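You operate a simulated robot arm through the tools that you are given. There is no shell and no other tool.

You are at the controls of a simulated robot arm. One attempt, no reset.

TASK
Wind the blue watch on the 800 setting and put it back in its pocket.
Fine: wait for the green lamp; switch the winder off before you take it out.

Only the result counts: the job must be done as asked and must still hold three seconds after the hand-in. Knocking over, shifting, dropping, spilling or breaking anything else fails it.

THE ROBOT
A 6-joint arm with a two-finger gripper, fixed in place. Base frame: the origin is on the floor under the middle of its stand, x ahead of it, y to its left, z up; the work surface is at about z = 820. Readings come in mm, rad, newtons and seconds.
With the tool pointing down near the work surface it reaches from about 120 to 680 mm from the base axis. Its first joint turns from -1.152 to 1.152 rad. Payload 2.45 kg.
Tool frame: the origin (TCP) lies between the finger pads and is the grasp point; the fingertips stand 30 mm ahead of it; z points along the fingers, y is the line along which they close. The gripper opens to 106 mm; its body begins 79 mm behind the TCP.
Orientation is that of the tool frame in the base frame, as a unit quaternion [x, y, z, w]. With the fingers straight down and closing along the base's y, the tool's x points along the base's -x, its y along +y and its z along -z.

THE INTERFACE
- The arm moves only by the tool move_arm. Its argument "motion" is a list of rows, each a list of 7 numbers: the gripper command, from -1 (shut) to 1 (fully open), values between in proportion, then the shift along the base's x, y, z in mm, then the turn, a rotation vector about the base's x, y, z in rad. In form: [[gripper, x, y, z, rx, ry, rz], ...]. A call has 1 to 20 rows; each row shifts and turns the commanded pose from where the row before left it. Each row takes 0.2 s and may step no farther than 50 mm and 0.15 rad from the row before; otherwise, or with a gripper value out of range, the whole call is refused. A pose out of reach is approached as far as the arm can. The call stops where the force on the tool passes 40 N (or 10 N more than at its start, if that is more) or the arm is blocked; 0.2 s more then pass. The fingers move at their own pace (about 153 mm/s each) and stop on an object; they squeeze with about 32 N. The grip force told is the motor's: it shows also when the fingers shut on nothing. Time passes only in rows, and 0.2 s behind the last, so rows that do not move let the fingers close. It gives the time, the measured TCP pose, the force on the tool (base axes), the opening and the grip force at its end, in the units of the frame above (readings bear some noise), with the torque about the TCP (base axes, N m) and any sound that the robot's microphone picked up.
- Cameras (640 x 400 px; columns grow to the right, rows downward): "scene" is fixed at [63.6, 416.9, 1413.8]; the picture's right is [-0.71, -0.70, 0.00], its down [-0.34, 0.35, -0.87] and it looks along [0.61, -0.62, -0.49] (base axes); focal length 372 px, centre (320, 200). "wrist" rides on the gripper at [76, -2, -106] in the tool frame; the picture's right is [0.02, 1.00, 0.00], its down [-0.78, 0.02, -0.62] and it looks along [-0.62, 0.01, 0.78] (tool axes); focal length 247 px, centre (320, 200). There is no depth. A picture from a camera that has moved, and an enlarged one, comes with that camera's place and axes in the base frame and with its lens.
- camera(camera): a new picture of that camera. The clock stands still meanwhile.
- close_up(camera, box): a new picture of the part [left, top, right, bottom] of that camera's present view, enlarged. The clock stands still meanwhile.
- sign_off(): hands the job in; it is judged then, once.

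Nothing tells you positions but the pictures and the camera data. Unless the task says otherwise, let go and move clear before handing in.

The tools are called after "Emit:" by a JSON object that holds its "name" and its "arguments". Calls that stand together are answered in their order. move_arm: Moves the arm, as the interface text tells. Its arguments: {"type":"object","properties":{"motion":{"type":"array","items":{"type":"array","items":{"type":"number"}}}},"required":["motion"]} The other tools are called the same way: camera (camera) takes a picture; close_up (camera, box) takes an enlarged picture of a part of a camera's view; sign_off () hands the job in.

At the start:

```text
time: 0.0
tcp_pos: [344.4, -38.1, 1195.6]
tcp_rot: [-0.001, 1.0, 0.0, 0.0]
contact_force: [1.1, 0.1, 0.2]
moment: [-0.01, -0.01, -0.04]
width: 105.9
finger_force: 0.1
```

scene: 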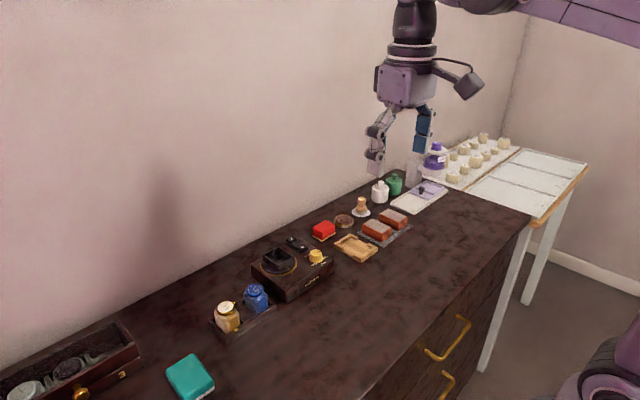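
wrist: 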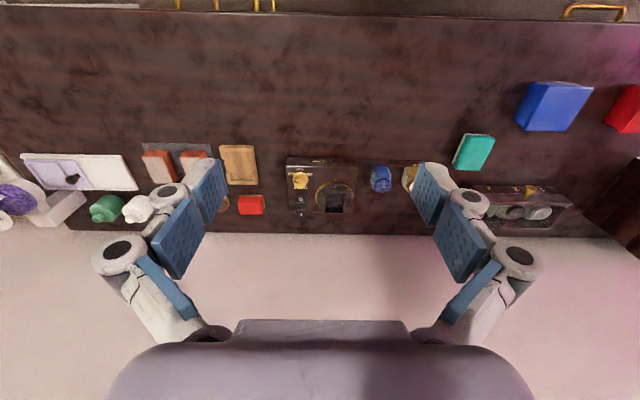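

I see a dark bench with a watch winder box in the middle, and what seem to be bottles and a drawer of watches to one side. I'll take closer looks before moving anything.

Emit:
{"name": "close_up", "arguments": {"camera": "scene", "box": [200, 200, 360, 340]}}

Emit:
{"name": "close_up", "arguments": {"camera": "scene", "box": [0, 300, 160, 400]}}

Emit:
{"name": "close_up", "arguments": {"camera": "wrist", "box": [270, 130, 430, 230]}}

Emit:
{"name": "close_up", "arguments": {"camera": "wrist", "box": [430, 160, 590, 260]}}

```text
2.86 times, centred on (280, 270) of scene
camera zoom: at [63.6, 416.9, 1413.8], right [-0.71, -0.7, 0.0], down [-0.34, 0.35, -0.87], along [0.61, -0.62, -0.49], focal length 1062 px, centre (434, 0)
```

zoom: 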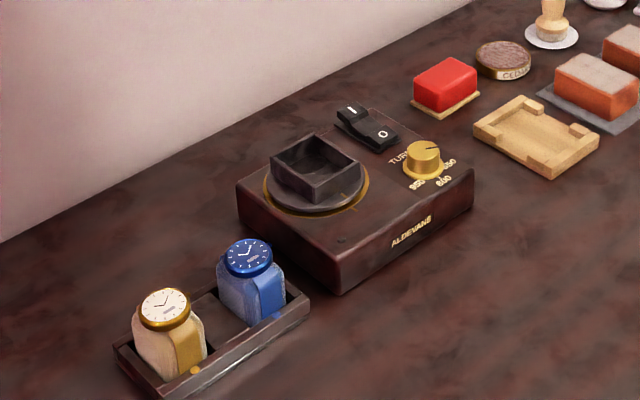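

```text
4.00 times, centred on (80, 350) of scene
camera zoom: at [63.6, 416.9, 1413.8], right [-0.71, -0.7, 0.0], down [-0.34, 0.35, -0.87], along [0.61, -0.62, -0.49], focal length 1487 px, centre (1280, -400)
```

zoom: 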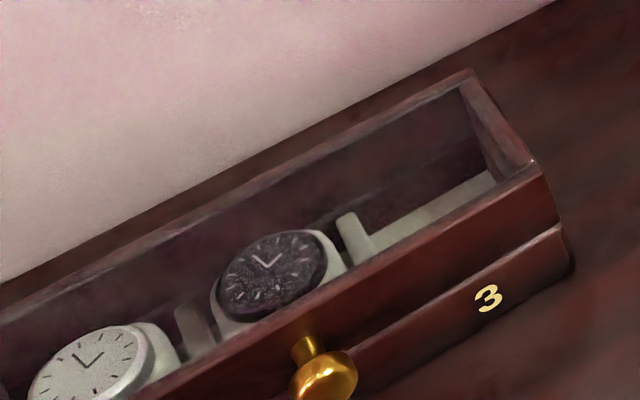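

```text
4.00 times, centred on (350, 180) of wrist
camera zoom: at [268.8, -39.3, 1301.5], right [-0.02, 1.0, 0.0], down [0.78, 0.02, 0.62], along [0.62, 0.01, -0.78], focal length 988 px, centre (200, 280)
```

zoom: 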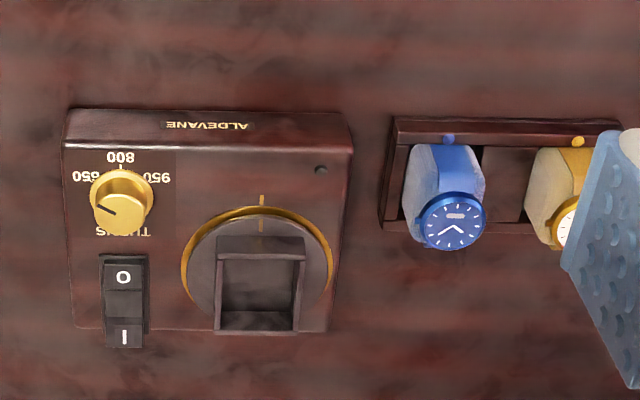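

```text
4.00 times, centred on (510, 210) of wrist
camera zoom: at [268.8, -39.3, 1301.5], right [-0.02, 1.0, 0.0], down [0.78, 0.02, 0.62], along [0.62, 0.01, -0.78], focal length 988 px, centre (-440, 160)
```

zoom: 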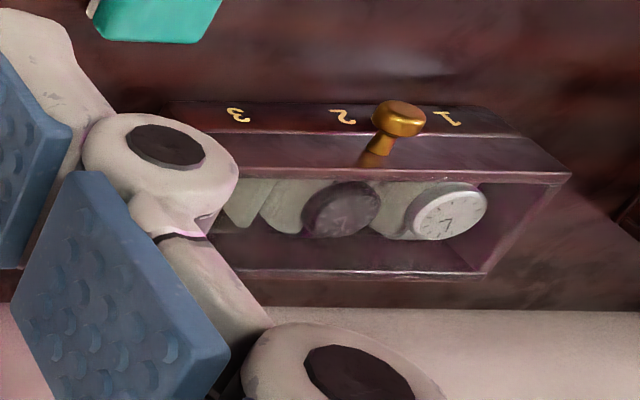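

The winder (rocker switch, gold dial with 650/800/950, cup on a turntable) is around x≈560, y≈-40. The two-pocket tray holding the blue watch is at larger y. I'll move in for a closer look, keeping the fingers open and high.

Emit:
{"name": "move_arm", "arguments": {"motion": [[1, 19, 2, -36, 0, 0, 0], [1, 19, 2, -36, 0, 0, 0], [1, 19, 2, -36, 0, 0, 0], [1, 19, 2, -37, 0, 0, 0]]}}

Emit:
{"name": "camera", "arguments": {"camera": "wrist"}}

Emit:
{"name": "close_up", "arguments": {"camera": "wrist", "box": [220, 100, 420, 260]}}

```text
time: 1.0
tcp_pos: [421.6, -27.7, 1049.9]
tcp_rot: [0.0, 1.0, 0.0, 0.0]
contact_force: [0.2, 0.7, 0.4]
moment: [-0.03, 0.03, -0.05]
width: 105.9
finger_force: 0.1
```

```text
taken
camera wrist: at [346.0, -28.3, 1155.7], right [-0.02, 1.0, 0.0], down [0.78, 0.02, 0.62], along [0.62, 0.01, -0.78], focal length 247 px, centre (320, 200)
```

wrist: 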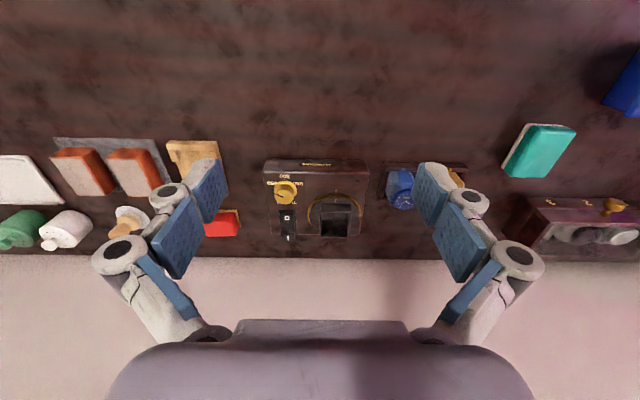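

```text
2.50 times, centred on (320, 180) of wrist
camera zoom: at [346.0, -28.3, 1155.7], right [-0.02, 1.0, 0.0], down [0.78, 0.02, 0.62], along [0.62, 0.01, -0.78], focal length 617 px, centre (320, 250)
```

zoom: 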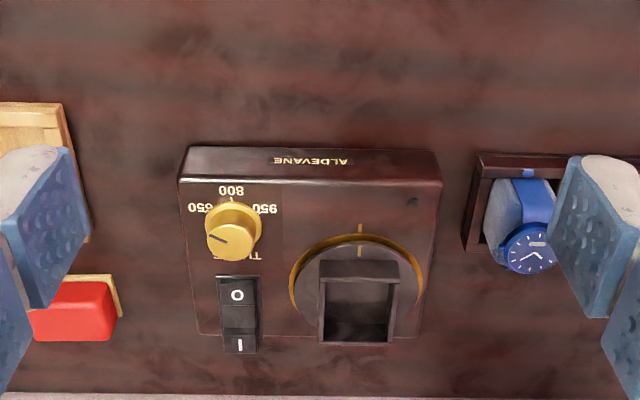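

I can make out the winder's dial (pointer near 650) and the rocker with O nearer the robot. I'll move closer over the winder for accurate measurements.

Emit:
{"name": "move_arm", "arguments": {"motion": [[1, 18, -8, -28, 0, 0, 0], [1, 18, -8, -28, 0, 0, 0], [1, 18, -8, -28, 0, 0, 0]]}}

Emit:
{"name": "camera", "arguments": {"camera": "wrist"}}

Emit:
{"name": "close_up", "arguments": {"camera": "wrist", "box": [230, 120, 330, 220]}}

Emit:
{"name": "close_up", "arguments": {"camera": "wrist", "box": [240, 130, 400, 270]}}

```text
time: 1.8
tcp_pos: [475.6, -51.6, 966.7]
tcp_rot: [0.001, 1.0, 0.0, 0.0]
contact_force: [0.1, 0.3, -0.2]
moment: [0.04, 0.03, -0.01]
width: 106.0
finger_force: 0.0
```

```text
taken
camera wrist: at [400.2, -53.3, 1071.8], right [-0.02, 1.0, 0.0], down [0.78, 0.02, 0.62], along [0.62, 0.01, -0.78], focal length 247 px, centre (320, 200)
```

wrist: 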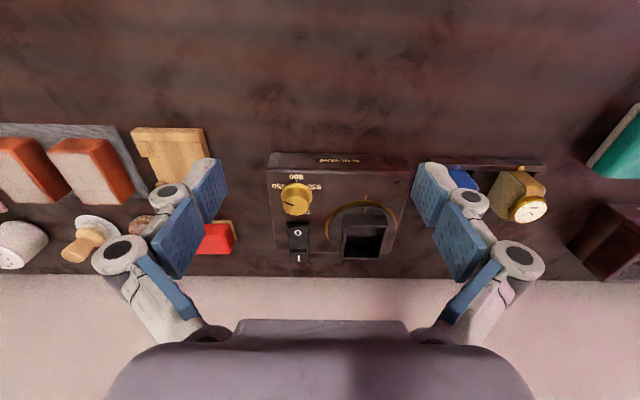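

```text
4.00 times, centred on (280, 170) of wrist
camera zoom: at [400.2, -53.3, 1071.8], right [-0.02, 1.0, 0.0], down [0.78, 0.02, 0.62], along [0.62, 0.01, -0.78], focal length 988 px, centre (480, 320)
```

zoom: 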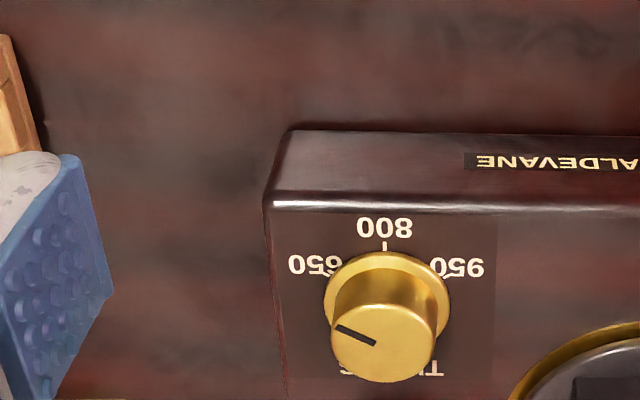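

```text
2.86 times, centred on (320, 200) of wrist
camera zoom: at [400.2, -53.3, 1071.8], right [-0.02, 1.0, 0.0], down [0.78, 0.02, 0.62], along [0.62, 0.01, -0.78], focal length 706 px, centre (320, 200)
```

zoom: 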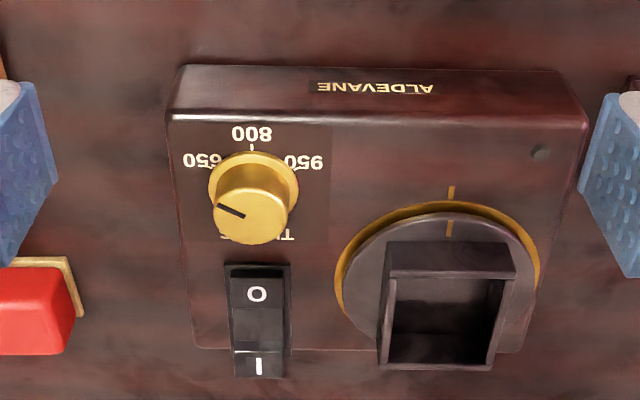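

The panel is at z≈866, the dial knob at about (551, -74) with its top at z≈890, and the rocker's I end at about (640, -75). Next I'll look at the blue watch at roughly (561, 99).

Emit:
{"name": "move_arm", "arguments": {"motion": [[1, 0, 38, 8, 0, 0, 0], [1, 0, 38, 8, 0, 0, 0], [1, 0, 38, 8, 0, 0, 0], [1, 0, 38, 0, 0, 0, 0]]}}

Emit:
{"name": "camera", "arguments": {"camera": "wrist"}}

Emit:
{"name": "close_up", "arguments": {"camera": "wrist", "box": [240, 120, 400, 260]}}

```text
time: 2.8
tcp_pos: [475.5, 98.6, 992.5]
tcp_rot: [0.0, 1.0, 0.0, 0.001]
contact_force: [0.3, -0.1, -0.1]
moment: [-0.01, -0.02, 0.01]
width: 106.1
finger_force: 0.0
```

```text
taken
camera wrist: at [399.4, 96.9, 1097.6], right [-0.02, 1.0, 0.0], down [0.78, 0.02, 0.62], along [0.62, 0.01, -0.78], focal length 247 px, centre (320, 200)
```

wrist: 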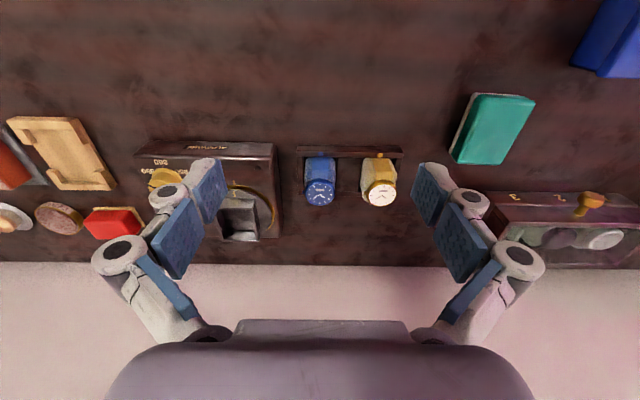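

```text
2.86 times, centred on (320, 190) of wrist
camera zoom: at [399.4, 96.9, 1097.6], right [-0.02, 1.0, 0.0], down [0.78, 0.02, 0.62], along [0.62, 0.01, -0.78], focal length 706 px, centre (320, 229)
```

zoom: 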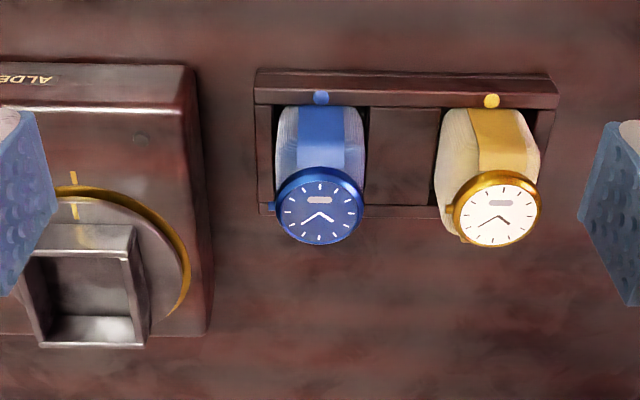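

The blue watch sits on a cushion about 37 mm wide in y, with its face near (569, 99, 870). I'll take enlarged views from both cameras to work out the heights and the grip.

Emit:
{"name": "close_up", "arguments": {"camera": "scene", "box": [205, 270, 285, 350]}}

Emit:
{"name": "close_up", "arguments": {"camera": "wrist", "box": [280, 130, 360, 210]}}

Emit:
{"name": "close_up", "arguments": {"camera": "scene", "box": [245, 225, 345, 305]}}

```text
5.00 times, centred on (245, 310) of scene
camera zoom: at [63.6, 416.9, 1413.8], right [-0.71, -0.7, 0.0], down [-0.34, 0.35, -0.87], along [0.61, -0.62, -0.49], focal length 1858 px, centre (695, -350)
```

zoom: 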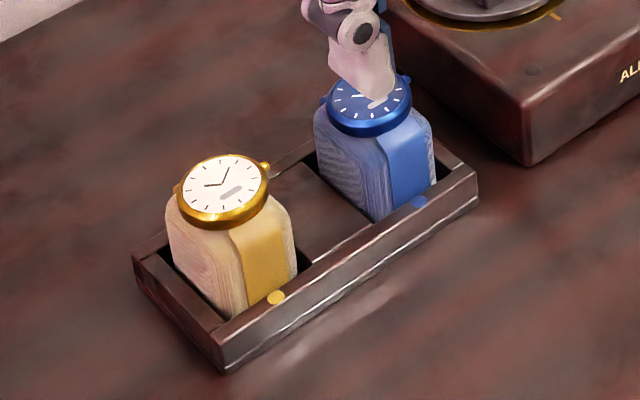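

```text
5.00 times, centred on (320, 170) of wrist
camera zoom: at [399.4, 96.9, 1097.6], right [-0.02, 1.0, 0.0], down [0.78, 0.02, 0.62], along [0.62, 0.01, -0.78], focal length 1235 px, centre (320, 350)
```

zoom: 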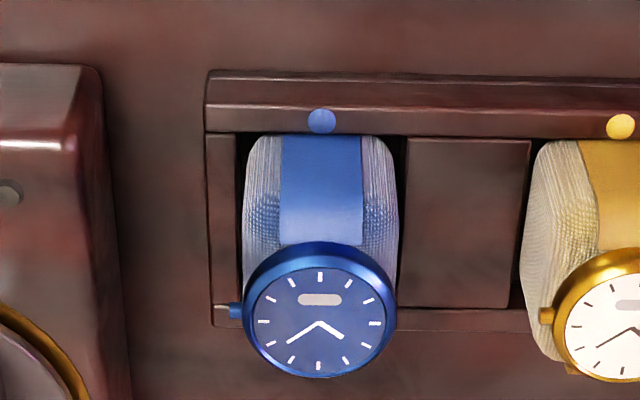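

```text
5.00 times, centred on (295, 265) of scene
camera zoom: at [63.6, 416.9, 1413.8], right [-0.71, -0.7, 0.0], down [-0.34, 0.35, -0.87], along [0.61, -0.62, -0.49], focal length 1858 px, centre (445, -125)
```

zoom: 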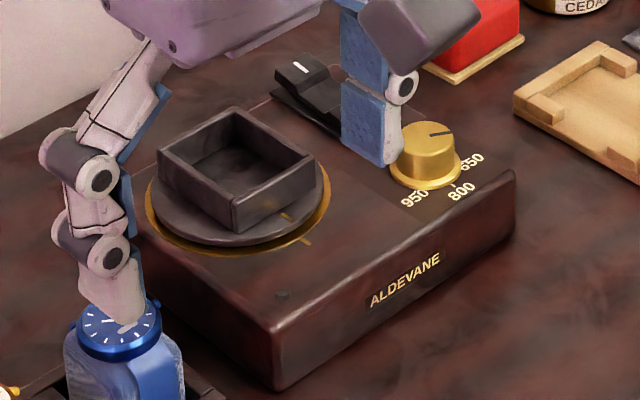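

I now have the tray rim at z≈838, the blue pocket at about x 541–592, y 79–121, and the watch face near (568, 100, 870). Its crown sticks out on the -y side, so I'd rather grip along x. Next I'll measure the cup from two viewpoints.

Emit:
{"name": "move_arm", "arguments": {"motion": [[1, 0, -30, -10, 0, 0, 0], [1, 0, -30, -10, 0, 0, 0]]}}

Emit:
{"name": "close_up", "arguments": {"camera": "wrist", "box": [220, 150, 320, 250]}}

Emit:
{"name": "move_arm", "arguments": {"motion": [[1, 0, -40, 0, 0, 0, 0], [1, 0, -40, 0, 0, 0, 0]]}}

Emit:
{"name": "close_up", "arguments": {"camera": "wrist", "box": [300, 160, 400, 260]}}

```text
time: 3.4
tcp_pos: [473.7, 39.3, 972.0]
tcp_rot: [-0.001, 1.0, 0.0, 0.0]
contact_force: [0.0, -1.2, 0.6]
moment: [0.0, -0.01, 0.0]
width: 106.1
finger_force: 0.2
```

```text
4.00 times, centred on (270, 200) of wrist
camera zoom: at [398.8, 37.8, 1078.3], right [-0.02, 1.0, 0.0], down [0.78, 0.02, 0.62], along [0.62, 0.01, -0.78], focal length 988 px, centre (520, 200)
```

zoom: 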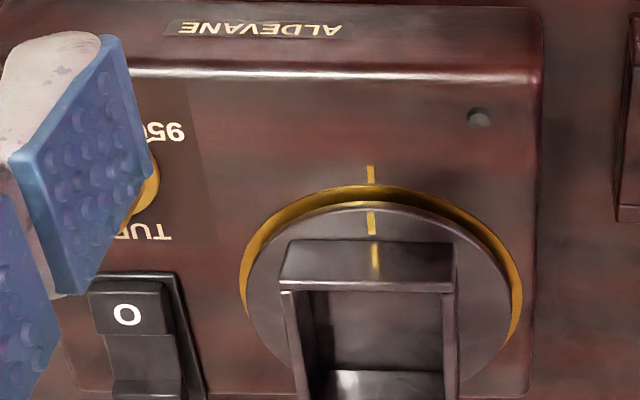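

```text
time: 4.0
tcp_pos: [475.4, -41.5, 971.6]
tcp_rot: [0.0, 1.0, 0.0, 0.0]
contact_force: [0.2, -0.2, 0.0]
moment: [0.03, 0.01, -0.02]
width: 105.8
finger_force: 0.0
```

```text
4.00 times, centred on (350, 210) of wrist
camera zoom: at [399.9, -42.8, 1077.4], right [-0.02, 1.0, 0.0], down [0.78, 0.02, 0.62], along [0.62, 0.01, -0.78], focal length 988 px, centre (200, 160)
```

zoom: 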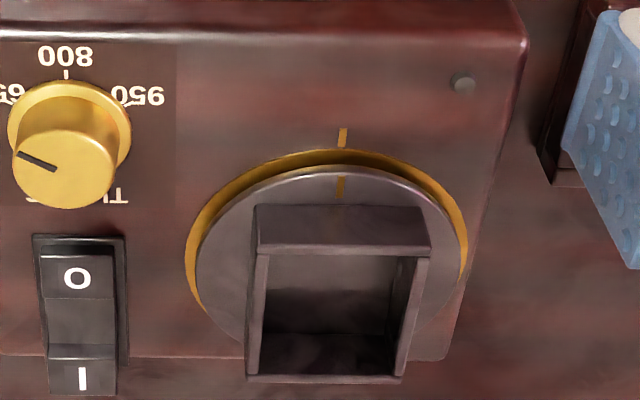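

From two baselines I get the panel at z≈860, the cup rim at z≈881 with its centre near (613, -1), the knob near (559, -74) with its top at ≈881, and the I end of the rocker at (650, -75, 875). First I'll set the dial: hover over the knob with the gripper pre-rotated and check alignment.

Emit:
{"name": "move_arm", "arguments": {"motion": [[0.2, 20.9, -8.1, -5, 0, 0, 0.13], [0.2, 20.9, -8.1, -5, 0, 0, 0.13], [0.2, 20.9, -8.1, -5, 0, 0, 0.13], [0.2, 20.9, -8.1, -5, 0, 0, 0.13], [0.2, 0, 0, 0, 0, 0, 0]]}}

Emit:
{"name": "camera", "arguments": {"camera": "wrist"}}

Emit:
{"name": "close_up", "arguments": {"camera": "wrist", "box": [260, 130, 380, 250]}}

Emit:
{"name": "close_up", "arguments": {"camera": "scene", "box": [245, 205, 365, 305]}}

```text
time: 5.2
tcp_pos: [557.3, -74.1, 950.9]
tcp_rot: [-0.258, 0.966, 0.0, 0.0]
contact_force: [0.4, -0.4, -0.3]
moment: [0.01, 0.03, -0.03]
width: 63.5
finger_force: 0.0
```

```text
taken
camera wrist: at [492.2, -113.0, 1056.5], right [-0.52, 0.86, 0.0], down [0.67, 0.4, 0.62], along [0.53, 0.32, -0.78], focal length 247 px, centre (320, 200)
```

wrist: 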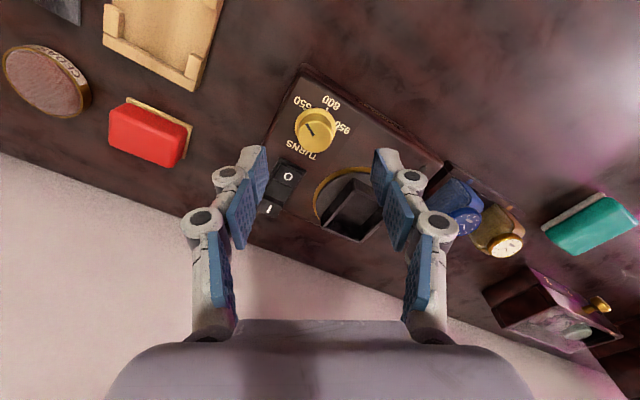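

```text
3.33 times, centred on (320, 190) of wrist
camera zoom: at [492.2, -113.0, 1056.5], right [-0.52, 0.86, 0.0], down [0.67, 0.4, 0.62], along [0.53, 0.32, -0.78], focal length 823 px, centre (320, 233)
```

zoom: 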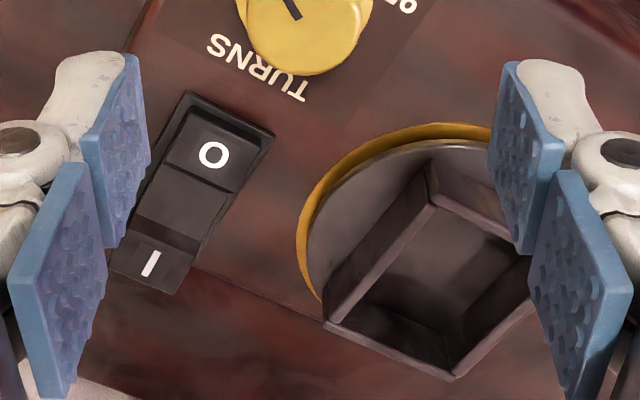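

```text
4.00 times, centred on (305, 255) of scene
camera zoom: at [63.6, 416.9, 1413.8], right [-0.71, -0.7, 0.0], down [-0.34, 0.35, -0.87], along [0.61, -0.62, -0.49], focal length 1487 px, centre (380, -20)
```

zoom: 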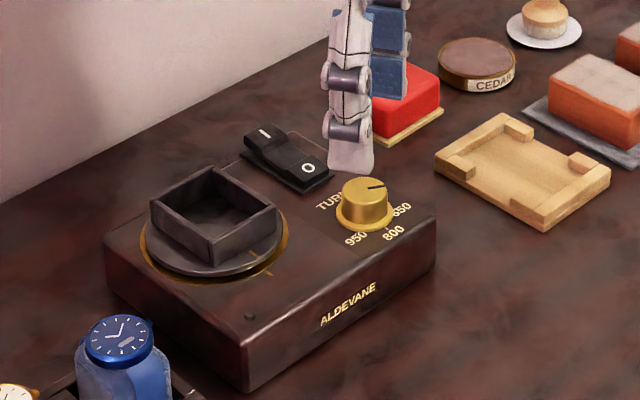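

The gripper is above the knob. I'll take an enlarged view of the dial from here to pin down its centre and the pointer angle.

Emit:
{"name": "close_up", "arguments": {"camera": "wrist", "box": [275, 80, 355, 160]}}

Emit:
{"name": "close_up", "arguments": {"camera": "scene", "box": [290, 230, 350, 280]}}

```text
5.00 times, centred on (315, 120) of wrist
camera zoom: at [492.2, -113.0, 1056.5], right [-0.52, 0.86, 0.0], down [0.67, 0.4, 0.62], along [0.53, 0.32, -0.78], focal length 1235 px, centre (345, 600)
```

zoom: 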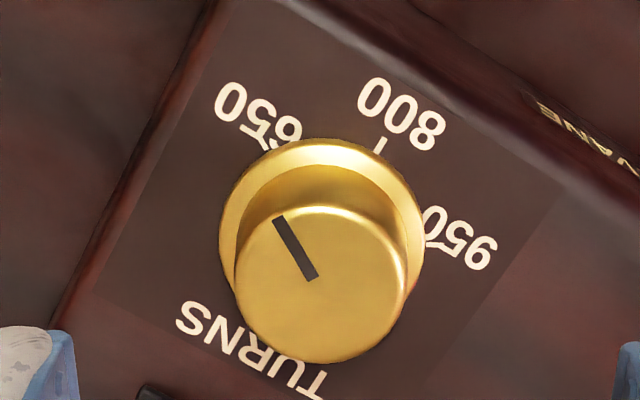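

```text
8.00 times, centred on (320, 255) of scene
camera zoom: at [63.6, 416.9, 1413.8], right [-0.71, -0.7, 0.0], down [-0.34, 0.35, -0.87], along [0.61, -0.62, -0.49], focal length 2973 px, centre (320, -240)
```

zoom: 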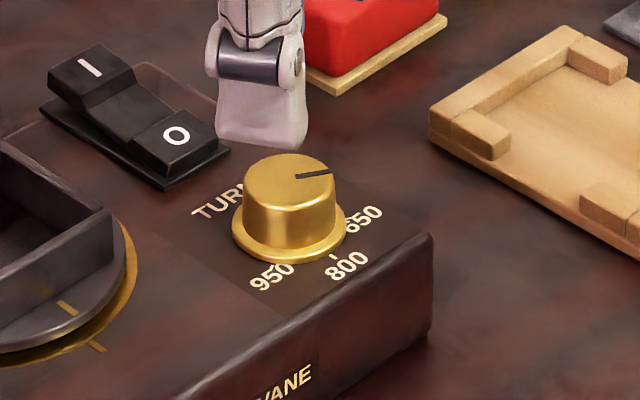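

The knob centre comes out at about (561, -75.7). The pointer sits at 650, about 60° from the 800 mark, which faces -x. I'll lower onto the knob and grip it.

Emit:
{"name": "move_arm", "arguments": {"motion": [[0.2, 3, -1.2, -18, 0, 0, 0], [0.2, 0, 0, -18, 0, 0, 0], [0.2, 0, 0, -17.5, 0, 0, 0], [0.2, 0, 0, 0, 0, 0, 0], [-1, 0, 0, 0, 0, 0, 0], [-1, 0, 0, 0, 0, 0, 0]]}}

Emit:
{"name": "close_up", "arguments": {"camera": "scene", "box": [270, 210, 370, 290]}}

Emit:
{"name": "close_up", "arguments": {"camera": "wrist", "box": [270, 120, 370, 220]}}

```text
time: 6.6
tcp_pos: [560.0, -76.1, 896.5]
tcp_rot: [-0.257, 0.966, 0.0, 0.0]
contact_force: [-1.1, 1.3, 2.9]
moment: [0.08, -0.02, -0.05]
width: 27.0
finger_force: 45.6
```

```text
5.00 times, centred on (320, 250) of scene
camera zoom: at [63.5, 416.9, 1413.8], right [-0.71, -0.7, 0.0], down [-0.34, 0.35, -0.87], along [0.61, -0.62, -0.49], focal length 1858 px, centre (320, -50)
```

zoom: 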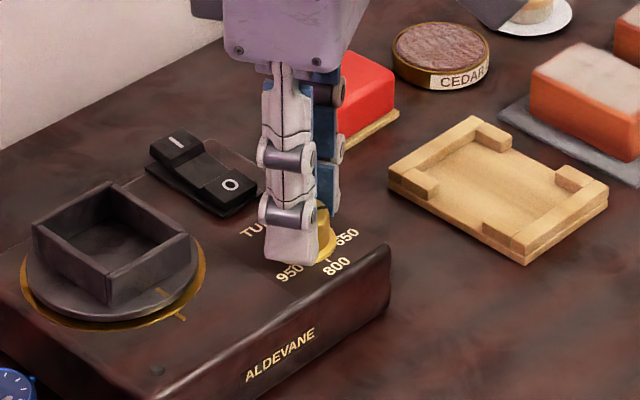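

```text
4.00 times, centred on (320, 170) of wrist
camera zoom: at [496.4, -114.8, 1002.4], right [-0.52, 0.86, 0.0], down [0.67, 0.4, 0.62], along [0.53, 0.32, -0.78], focal length 988 px, centre (320, 320)
```

zoom: 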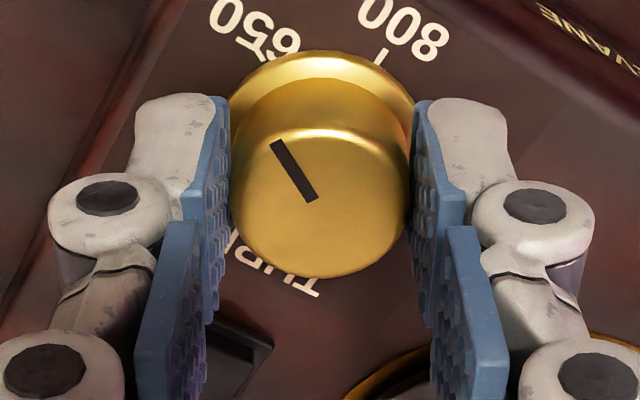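

The knob is gripped squarely at a width of 27 mm with almost no side load. Now I'll turn it clockwise about 60° toward 800.

Emit:
{"name": "move_arm", "arguments": {"motion": [[-1, 0, 0, 0, 0, 0, -0.13], [-1, 0, 0, 0, 0, 0, -0.13], [-1, 0, 0, 0, 0, 0, -0.13], [-1, 0, 0, 0, 0, 0, -0.13], [-1, 0, 0, 0, 0, 0, -0.13], [-1, 0, 0, 0, 0, 0, -0.13], [-1, 0, 0, 0, 0, 0, -0.13], [-1, 0, 0, 0, 0, 0, -0.13], [-1, 0, 0, 0, 0, 0, 0]]}}

Emit:
{"name": "close_up", "arguments": {"camera": "wrist", "box": [270, 120, 370, 220]}}

Emit:
{"name": "close_up", "arguments": {"camera": "scene", "box": [270, 210, 370, 290]}}

```text
time: 8.6
tcp_pos: [560.0, -73.5, 896.9]
tcp_rot: [0.259, 0.966, 0.001, 0.001]
contact_force: [-3.5, 7.1, -19.5]
moment: [0.35, 0.33, -0.02]
width: 27.2
finger_force: 45.0
```

```text
4.00 times, centred on (320, 170) of wrist
camera zoom: at [494.8, -37.6, 1002.6], right [0.48, 0.88, 0.0], down [0.69, -0.38, 0.62], along [0.55, -0.3, -0.78], focal length 988 px, centre (320, 320)
```

zoom: 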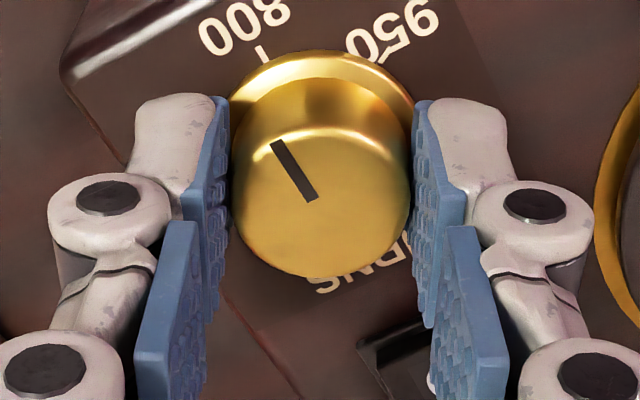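

```text
5.00 times, centred on (320, 250) of scene
camera zoom: at [63.8, 417.1, 1413.7], right [-0.71, -0.7, 0.0], down [-0.34, 0.35, -0.87], along [0.61, -0.62, -0.49], focal length 1858 px, centre (320, -50)
```

zoom: 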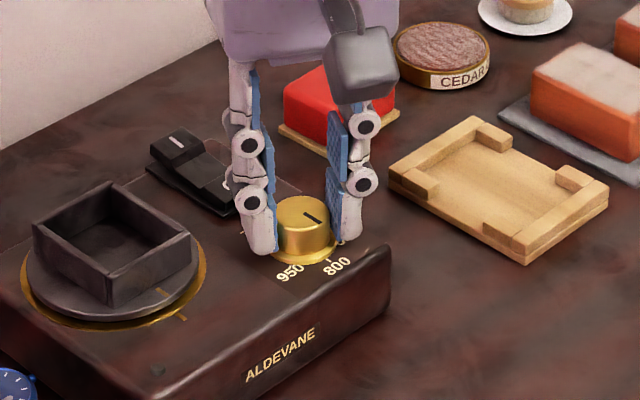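

The pointer now points straight along -x at the 800 mark. I'll release, lift and check it.

Emit:
{"name": "move_arm", "arguments": {"motion": [[-0.1, 0, 0, 0, 0, 0, 0], [-0.1, 0, 0, 0, 0, 0, 0], [-0.1, 0, 0, 20, 0, 0, 0], [-0.1, 0, 0, 30, 0, 0, 0], [-0.1, 0, 0, 30, 0, 0, 0]]}}

Emit:
{"name": "camera", "arguments": {"camera": "wrist"}}

Emit:
{"name": "close_up", "arguments": {"camera": "scene", "box": [270, 220, 350, 290]}}

Emit:
{"name": "close_up", "arguments": {"camera": "wrist", "box": [270, 80, 370, 180]}}

```text
time: 9.8
tcp_pos: [563.7, -75.9, 974.4]
tcp_rot: [0.257, 0.967, 0.0, -0.001]
contact_force: [0.7, -0.6, -0.1]
moment: [-0.03, -0.01, -0.01]
width: 47.4
finger_force: 0.0
```

```text
taken
camera wrist: at [497.2, -38.9, 1080.8], right [0.48, 0.88, 0.0], down [0.69, -0.37, 0.62], along [0.55, -0.3, -0.78], focal length 247 px, centre (320, 200)
```

wrist: 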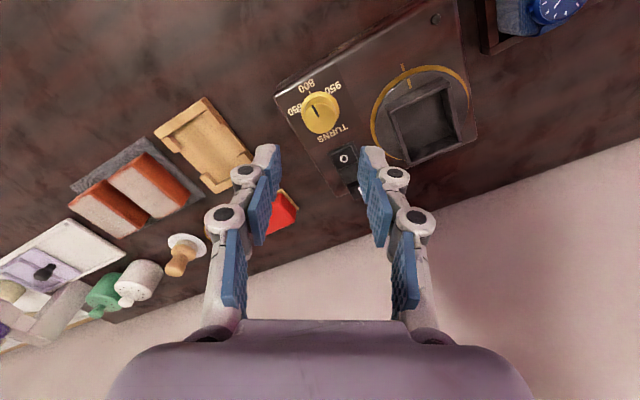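

```text
5.71 times, centred on (310, 255) of scene
camera zoom: at [63.6, 416.9, 1413.8], right [-0.71, -0.7, 0.0], down [-0.34, 0.35, -0.87], along [0.61, -0.62, -0.49], focal length 2124 px, centre (377, -114)
```

zoom: 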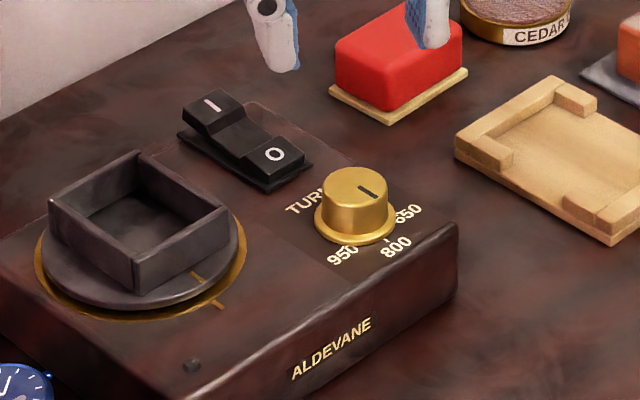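

```text
4.00 times, centred on (320, 130) of wrist
camera zoom: at [497.2, -38.9, 1080.8], right [0.48, 0.88, 0.0], down [0.69, -0.37, 0.62], along [0.55, -0.3, -0.78], focal length 988 px, centre (320, 480)
```

zoom: 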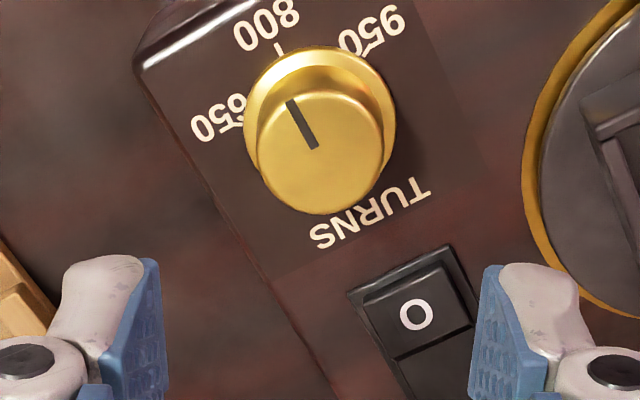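

The dial reads 800. Next I'll rotate the gripper to close along x and move over the blue watch, staying high.

Emit:
{"name": "move_arm", "arguments": {"motion": [[0.5, 0.7, 22, 0, 0, 0, -0.131], [0.5, 0.7, 22, 0, 0, 0, -0.131], [0.5, 0.7, 22, 0, 0, 0, -0.131], [0.5, 0.7, 22, 0, 0, 0, -0.131], [0.5, 0.7, 22, 0, 0, 0, -0.131], [0.5, 0.7, 22, 0, 0, 0, -0.131], [0.5, 0.7, 22, 0, 0, 0, -0.131], [0.5, 0.7, 22, 0, 0, 0, -0.131], [0.5, 0, 0, 0, 0, 0, 0]]}}

Emit:
{"name": "camera", "arguments": {"camera": "wrist"}}

Emit:
{"name": "close_up", "arguments": {"camera": "wrist", "box": [250, 70, 390, 210]}}

Emit:
{"name": "close_up", "arguments": {"camera": "scene", "box": [200, 230, 320, 350]}}

```text
time: 11.8
tcp_pos: [565.0, 101.4, 976.1]
tcp_rot: [0.707, 0.707, 0.0, 0.0]
contact_force: [-0.3, 0.6, 0.2]
moment: [-0.01, -0.02, 0.04]
width: 79.6
finger_force: 0.1
```

```text
taken
camera wrist: at [564.1, 177.8, 1081.6], right [1.0, 0.02, 0.0], down [0.02, -0.78, 0.62], along [0.01, -0.62, -0.78], focal length 247 px, centre (320, 200)
```

wrist: 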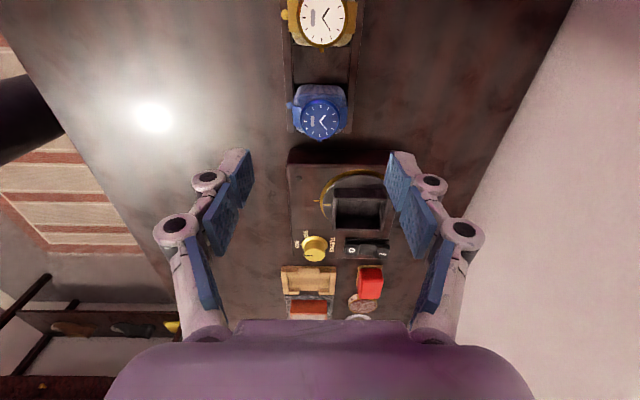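

```text
2.86 times, centred on (320, 140) of wrist
camera zoom: at [564.1, 177.8, 1081.6], right [1.0, 0.02, 0.0], down [0.02, -0.78, 0.62], along [0.01, -0.62, -0.78], focal length 706 px, centre (320, 371)
```

zoom: 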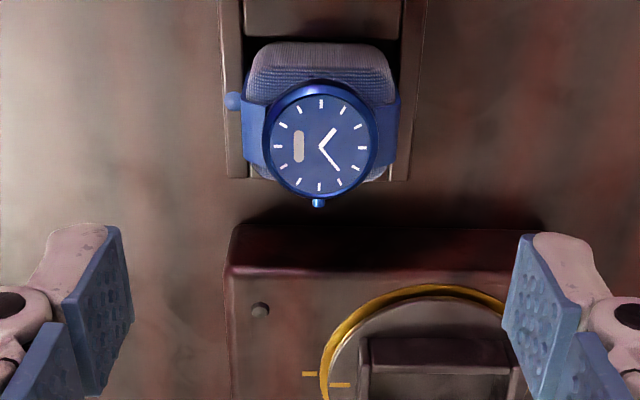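

```text
3.33 times, centred on (260, 290) of scene
camera zoom: at [63.6, 416.9, 1413.8], right [-0.71, -0.7, 0.0], down [-0.34, 0.35, -0.87], along [0.61, -0.62, -0.49], focal length 1239 px, centre (520, -100)
```

zoom: 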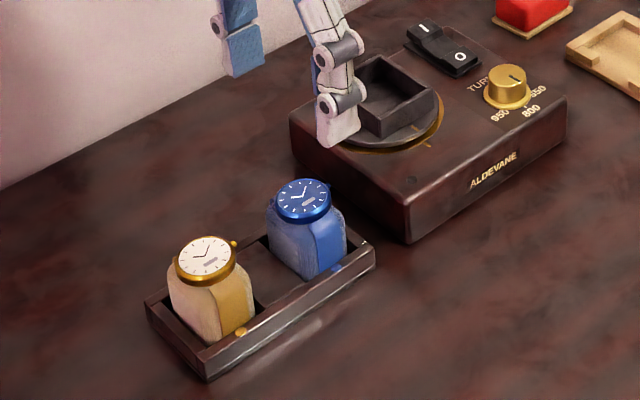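

The gripper is aligned over the blue watch, whose centre is about (566, 99.7) and about 52 mm wide across the strap, with the fingers straddling it in x. I'll descend so the tips stop about 5 mm above the tray rim, then check before closing.

Emit:
{"name": "move_arm", "arguments": {"motion": [[0.5, -0.2, -0.5, -26, 0, 0, 0], [0.5, 0, 0, -26, 0, 0, 0], [0.5, 0, 0, -26, 0, 0, 0], [0.5, 0, 0, -25, 0, 0, 0], [0.5, 0, 0, 0, 0, 0, 0]]}}

Emit:
{"name": "camera", "arguments": {"camera": "wrist"}}

Emit:
{"name": "close_up", "arguments": {"camera": "scene", "box": [200, 250, 300, 350]}}

```text
time: 13.0
tcp_pos: [565.1, 100.1, 871.5]
tcp_rot: [0.707, 0.708, 0.0, 0.0]
contact_force: [0.0, 0.2, 0.1]
moment: [0.0, -0.01, 0.01]
width: 79.4
finger_force: 0.1
```

```text
taken
camera wrist: at [564.6, 176.6, 977.9], right [1.0, 0.02, 0.0], down [0.02, -0.78, 0.62], along [0.02, -0.62, -0.78], focal length 247 px, centre (320, 200)
```

wrist: 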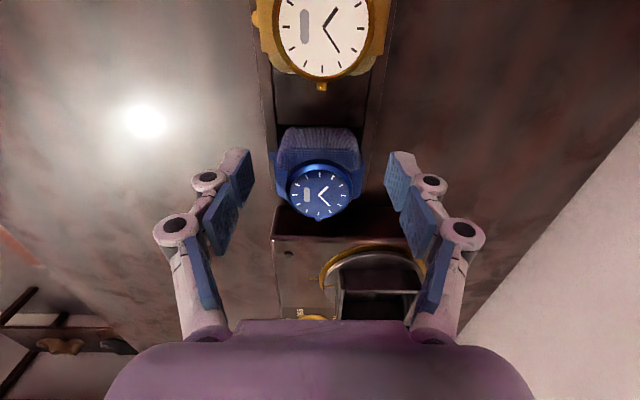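

```text
4.00 times, centred on (250, 300) of scene
camera zoom: at [63.6, 416.9, 1413.8], right [-0.71, -0.7, 0.0], down [-0.34, 0.35, -0.87], along [0.61, -0.62, -0.49], focal length 1487 px, centre (600, -200)
```

zoom: 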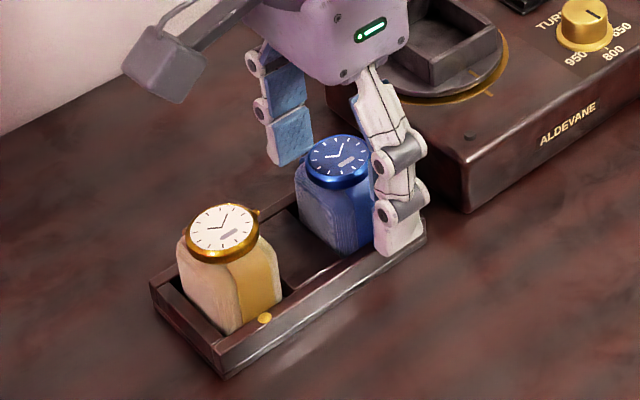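

The watch is centred between the fingers and clear of the rim. Closing now.

Emit:
{"name": "move_arm", "arguments": {"motion": [[-1, 0, 0, 0, 0, 0, 0], [-1, 0, 0, 0, 0, 0, 0], [-1, 0, 0, 0, 0, 0, 0]]}}

Emit:
{"name": "camera", "arguments": {"camera": "wrist"}}

Emit:
{"name": "close_up", "arguments": {"camera": "scene", "box": [200, 250, 300, 350]}}

```text
time: 13.8
tcp_pos: [565.6, 99.4, 871.6]
tcp_rot: [0.707, 0.707, 0.0, 0.0]
contact_force: [0.3, 0.5, 4.5]
moment: [0.02, 0.09, -0.02]
width: 45.3
finger_force: 32.1
```

```text
taken
camera wrist: at [564.7, 176.6, 978.3], right [1.0, 0.02, 0.0], down [0.02, -0.78, 0.62], along [0.02, -0.62, -0.78], focal length 247 px, centre (320, 200)
```

wrist: 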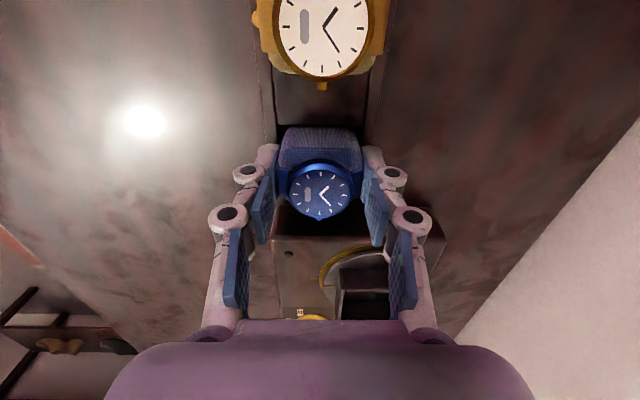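

```text
4.00 times, centred on (250, 300) of scene
camera zoom: at [63.5, 416.9, 1413.8], right [-0.71, -0.7, 0.0], down [-0.34, 0.35, -0.87], along [0.61, -0.62, -0.49], focal length 1487 px, centre (600, -200)
```

zoom: 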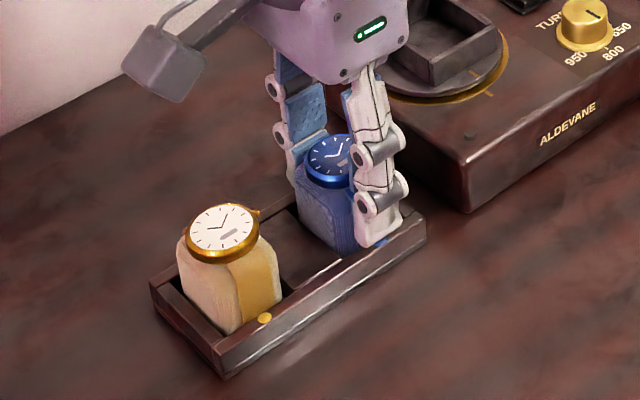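

Firm grip at 45 mm width. I'll record the seated pose as about (565.5, 99.6, 871.5), then lift straight up.

Emit:
{"name": "move_arm", "arguments": {"motion": [[-1, 0, 0, 8, 0, 0, 0], [-1, 0, 0, 12, 0, 0, 0], [-1, 0, 0, 20, 0, 0, 0], [-1, 0, 0, 25, 0, 0, 0], [-1, 0, 0, 25, 0, 0, 0], [-1, 0, 0, 0, 0, 0, 0]]}}

Emit:
{"name": "camera", "arguments": {"camera": "wrist"}}

Emit:
{"name": "close_up", "arguments": {"camera": "scene", "box": [200, 230, 320, 350]}}

```text
time: 15.2
tcp_pos: [568.3, 99.8, 965.4]
tcp_rot: [0.707, 0.707, 0.0, -0.001]
contact_force: [0.2, -0.8, 0.0]
moment: [0.03, 0.05, 0.01]
width: 0.0
finger_force: 28.6
```

```text
taken
camera wrist: at [567.9, 176.9, 1071.1], right [1.0, 0.02, 0.0], down [0.02, -0.78, 0.62], along [0.02, -0.62, -0.78], focal length 247 px, centre (320, 200)
```

wrist: 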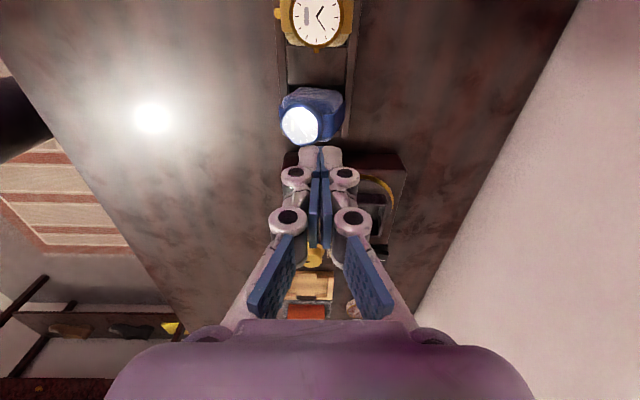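

```text
3.33 times, centred on (260, 290) of scene
camera zoom: at [63.6, 416.9, 1413.8], right [-0.71, -0.7, 0.0], down [-0.34, 0.35, -0.87], along [0.61, -0.62, -0.49], focal length 1239 px, centre (520, -100)
```

zoom: 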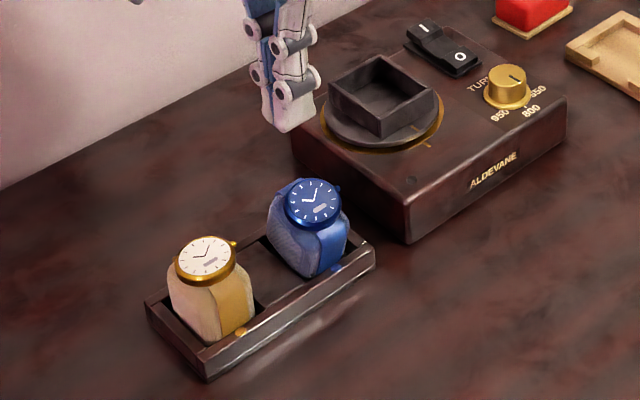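

The grip slid off the bevelled top, and the watch has dropped back tilted in its pocket. I'll look closely before trying again.

Emit:
{"name": "close_up", "arguments": {"camera": "scene", "box": [205, 265, 295, 345]}}

Emit:
{"name": "close_up", "arguments": {"camera": "wrist", "box": [260, 70, 370, 160]}}

```text
5.00 times, centred on (250, 305) of scene
camera zoom: at [63.6, 416.9, 1413.8], right [-0.71, -0.7, 0.0], down [-0.34, 0.35, -0.87], along [0.61, -0.62, -0.49], focal length 1858 px, centre (670, -325)
```

zoom: 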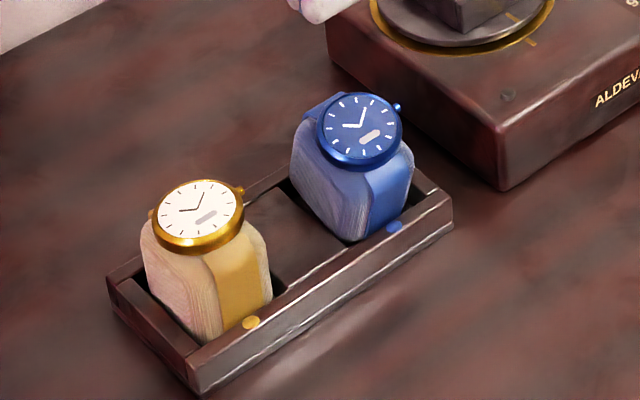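

```text
4.44 times, centred on (315, 115) of wrist
camera zoom: at [567.9, 176.9, 1071.1], right [1.0, 0.02, 0.0], down [0.02, -0.78, 0.62], along [0.02, -0.62, -0.78], focal length 1098 px, centre (342, 578)
```

zoom: 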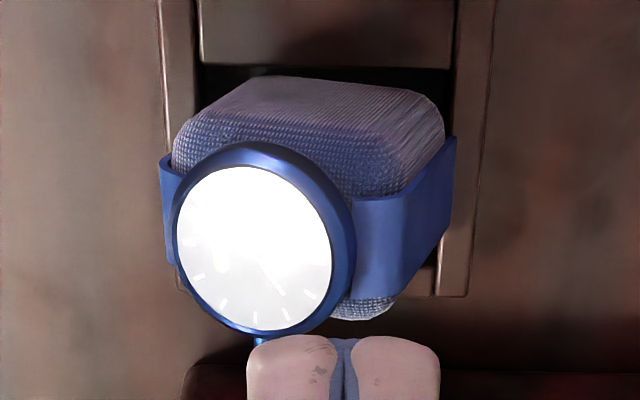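

The blue watch is pitched toward -x and wedged in its pocket, so I need its true profile before re-gripping. I'll back off in +y, tilt the camera toward horizontal and look at both cushions side-on.

Emit:
{"name": "move_arm", "arguments": {"motion": [[1, 0, 40, 0, 0, 0, 0], [1, 0, 40, 0, 0, 0, 0], [1, 0, 40, 0, -0.07, 0, 0], [1, 0, 40, 0, -0.1, 0, 0], [1, 0, 10, -10, -0.1, 0, 0], [1, 0, 0, -20, -0.1, 0, 0], [1, 0, 0, -20, 0, 0, 0], [1, 0, 0, 0, 0, 0, 0]]}}

Emit:
{"name": "camera", "arguments": {"camera": "wrist"}}

Emit:
{"name": "close_up", "arguments": {"camera": "wrist", "box": [270, 120, 390, 240]}}

```text
time: 17.0
tcp_pos: [568.5, 268.8, 912.1]
tcp_rot: [0.694, 0.695, -0.131, 0.131]
contact_force: [-0.4, 0.2, 0.8]
moment: [-0.01, -0.01, 0.01]
width: 106.0
finger_force: 0.1
```

```text
taken
camera wrist: at [567.4, 379.1, 983.4], right [1.0, 0.02, -0.01], down [0.02, -0.5, 0.86], along [0.02, -0.86, -0.5], focal length 247 px, centre (320, 200)
```

wrist: 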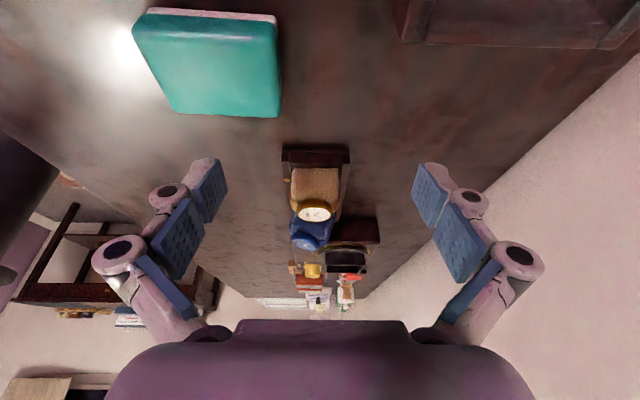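

```text
3.33 times, centred on (330, 180) of wrist
camera zoom: at [567.4, 379.1, 983.4], right [1.0, 0.02, -0.01], down [0.02, -0.5, 0.86], along [0.02, -0.86, -0.5], focal length 823 px, centre (287, 267)
```

zoom: 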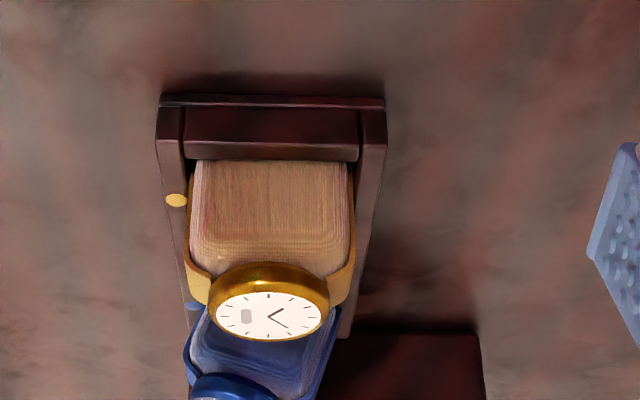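

From the side, the cushions have vertical walls up to about z≈857, then a bevel. The images also show the fingertips reach only about 23 mm ahead of the TCP at that opening, so my grip was too shallow. I'll get a side view of the blue watch's tilt.

Emit:
{"name": "move_arm", "arguments": {"motion": [[1, 0, -20, 20, 0, 0, 0], [1, 0, -25, 20, 0, 0, 0], [1, 0, -20, 0, 0, 0, 0], [1, 0, 0, 0, 0, 0, 0]]}}

Emit:
{"name": "close_up", "arguments": {"camera": "wrist", "box": [260, 100, 380, 220]}}

Emit:
{"name": "close_up", "arguments": {"camera": "wrist", "box": [290, 130, 350, 190]}}

```text
time: 18.0
tcp_pos: [566.2, 204.6, 952.8]
tcp_rot: [0.694, 0.696, -0.13, 0.131]
contact_force: [0.2, 0.4, 0.0]
moment: [0.01, 0.01, -0.05]
width: 106.2
finger_force: 0.0
```

```text
3.33 times, centred on (320, 160) of wrist
camera zoom: at [565.6, 314.8, 1024.5], right [1.0, 0.02, -0.01], down [0.02, -0.5, 0.86], along [0.02, -0.86, -0.51], focal length 823 px, centre (320, 333)
```

zoom: 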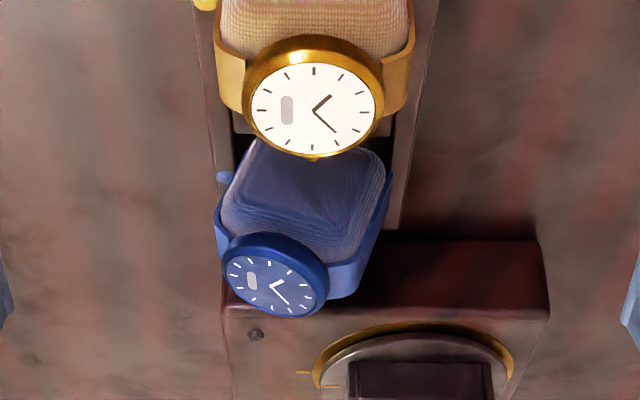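

```text
6.67 times, centred on (320, 160) of wrist
camera zoom: at [565.6, 314.8, 1024.5], right [1.0, 0.02, -0.01], down [0.02, -0.5, 0.86], along [0.02, -0.86, -0.51], focal length 1646 px, centre (320, 467)
```

zoom: 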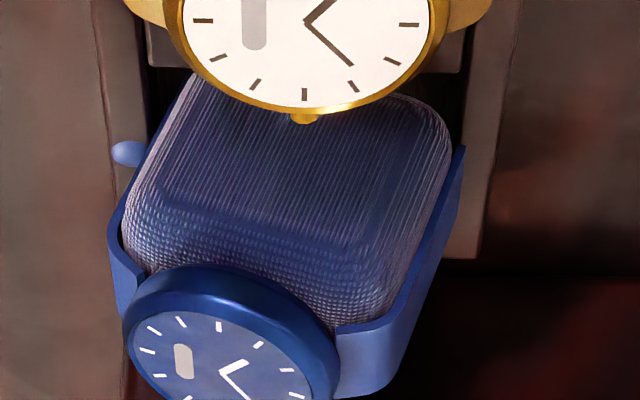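

The blue watch is leaning about 19° toward -x, still inside its pocket. Closing along x again, deeper, should push the top edge back, straighten it, and give more pad contact. I'll level the tool and return above it with a wide opening.

Emit:
{"name": "move_arm", "arguments": {"motion": [[0.8, 0, -20, 5, 0.1, 0, 0], [0.8, 0, -25, 2, 0.1, 0, 0], [0.8, 0, -25, 0, 0.1, 0, 0], [0.8, 0, -25, 0, 0.07, 0, 0], [0.8, 0, -10, 0, 0, 0, 0], [0.8, 0, 0, 0, 0, 0, 0]]}}

Emit:
{"name": "camera", "arguments": {"camera": "wrist"}}

Emit:
{"name": "close_up", "arguments": {"camera": "wrist", "box": [260, 60, 380, 180]}}

```text
time: 19.4
tcp_pos: [568.7, 101.9, 958.8]
tcp_rot: [0.706, 0.708, 0.001, 0.0]
contact_force: [0.1, 0.3, 0.1]
moment: [-0.01, 0.03, -0.02]
width: 95.7
finger_force: 0.1
```

```text
taken
camera wrist: at [566.3, 178.3, 1065.4], right [1.0, 0.02, 0.0], down [0.02, -0.78, 0.62], along [0.02, -0.62, -0.78], focal length 247 px, centre (320, 200)
```

wrist: 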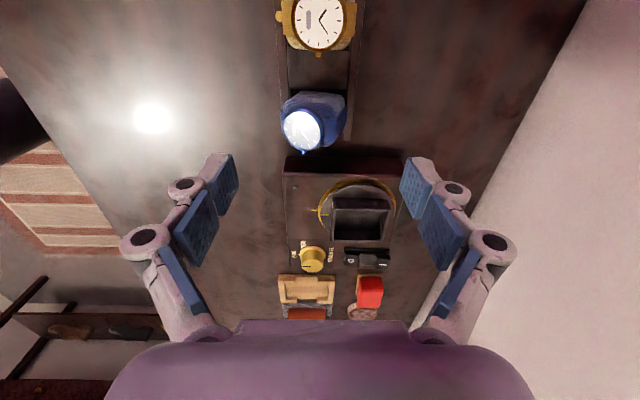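

```text
3.33 times, centred on (320, 120) of wrist
camera zoom: at [566.3, 178.3, 1065.4], right [1.0, 0.02, 0.0], down [0.02, -0.78, 0.62], along [0.02, -0.62, -0.78], focal length 823 px, centre (320, 467)
```

zoom: 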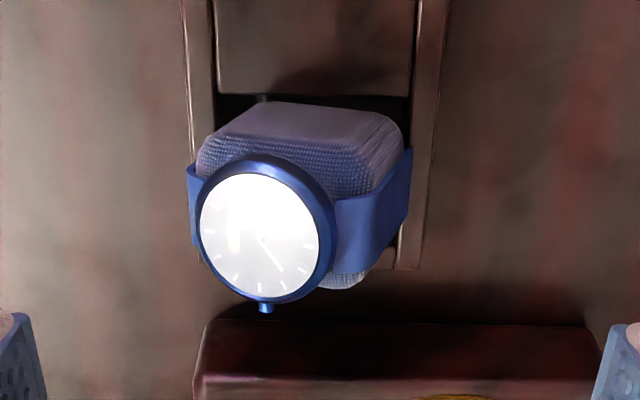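

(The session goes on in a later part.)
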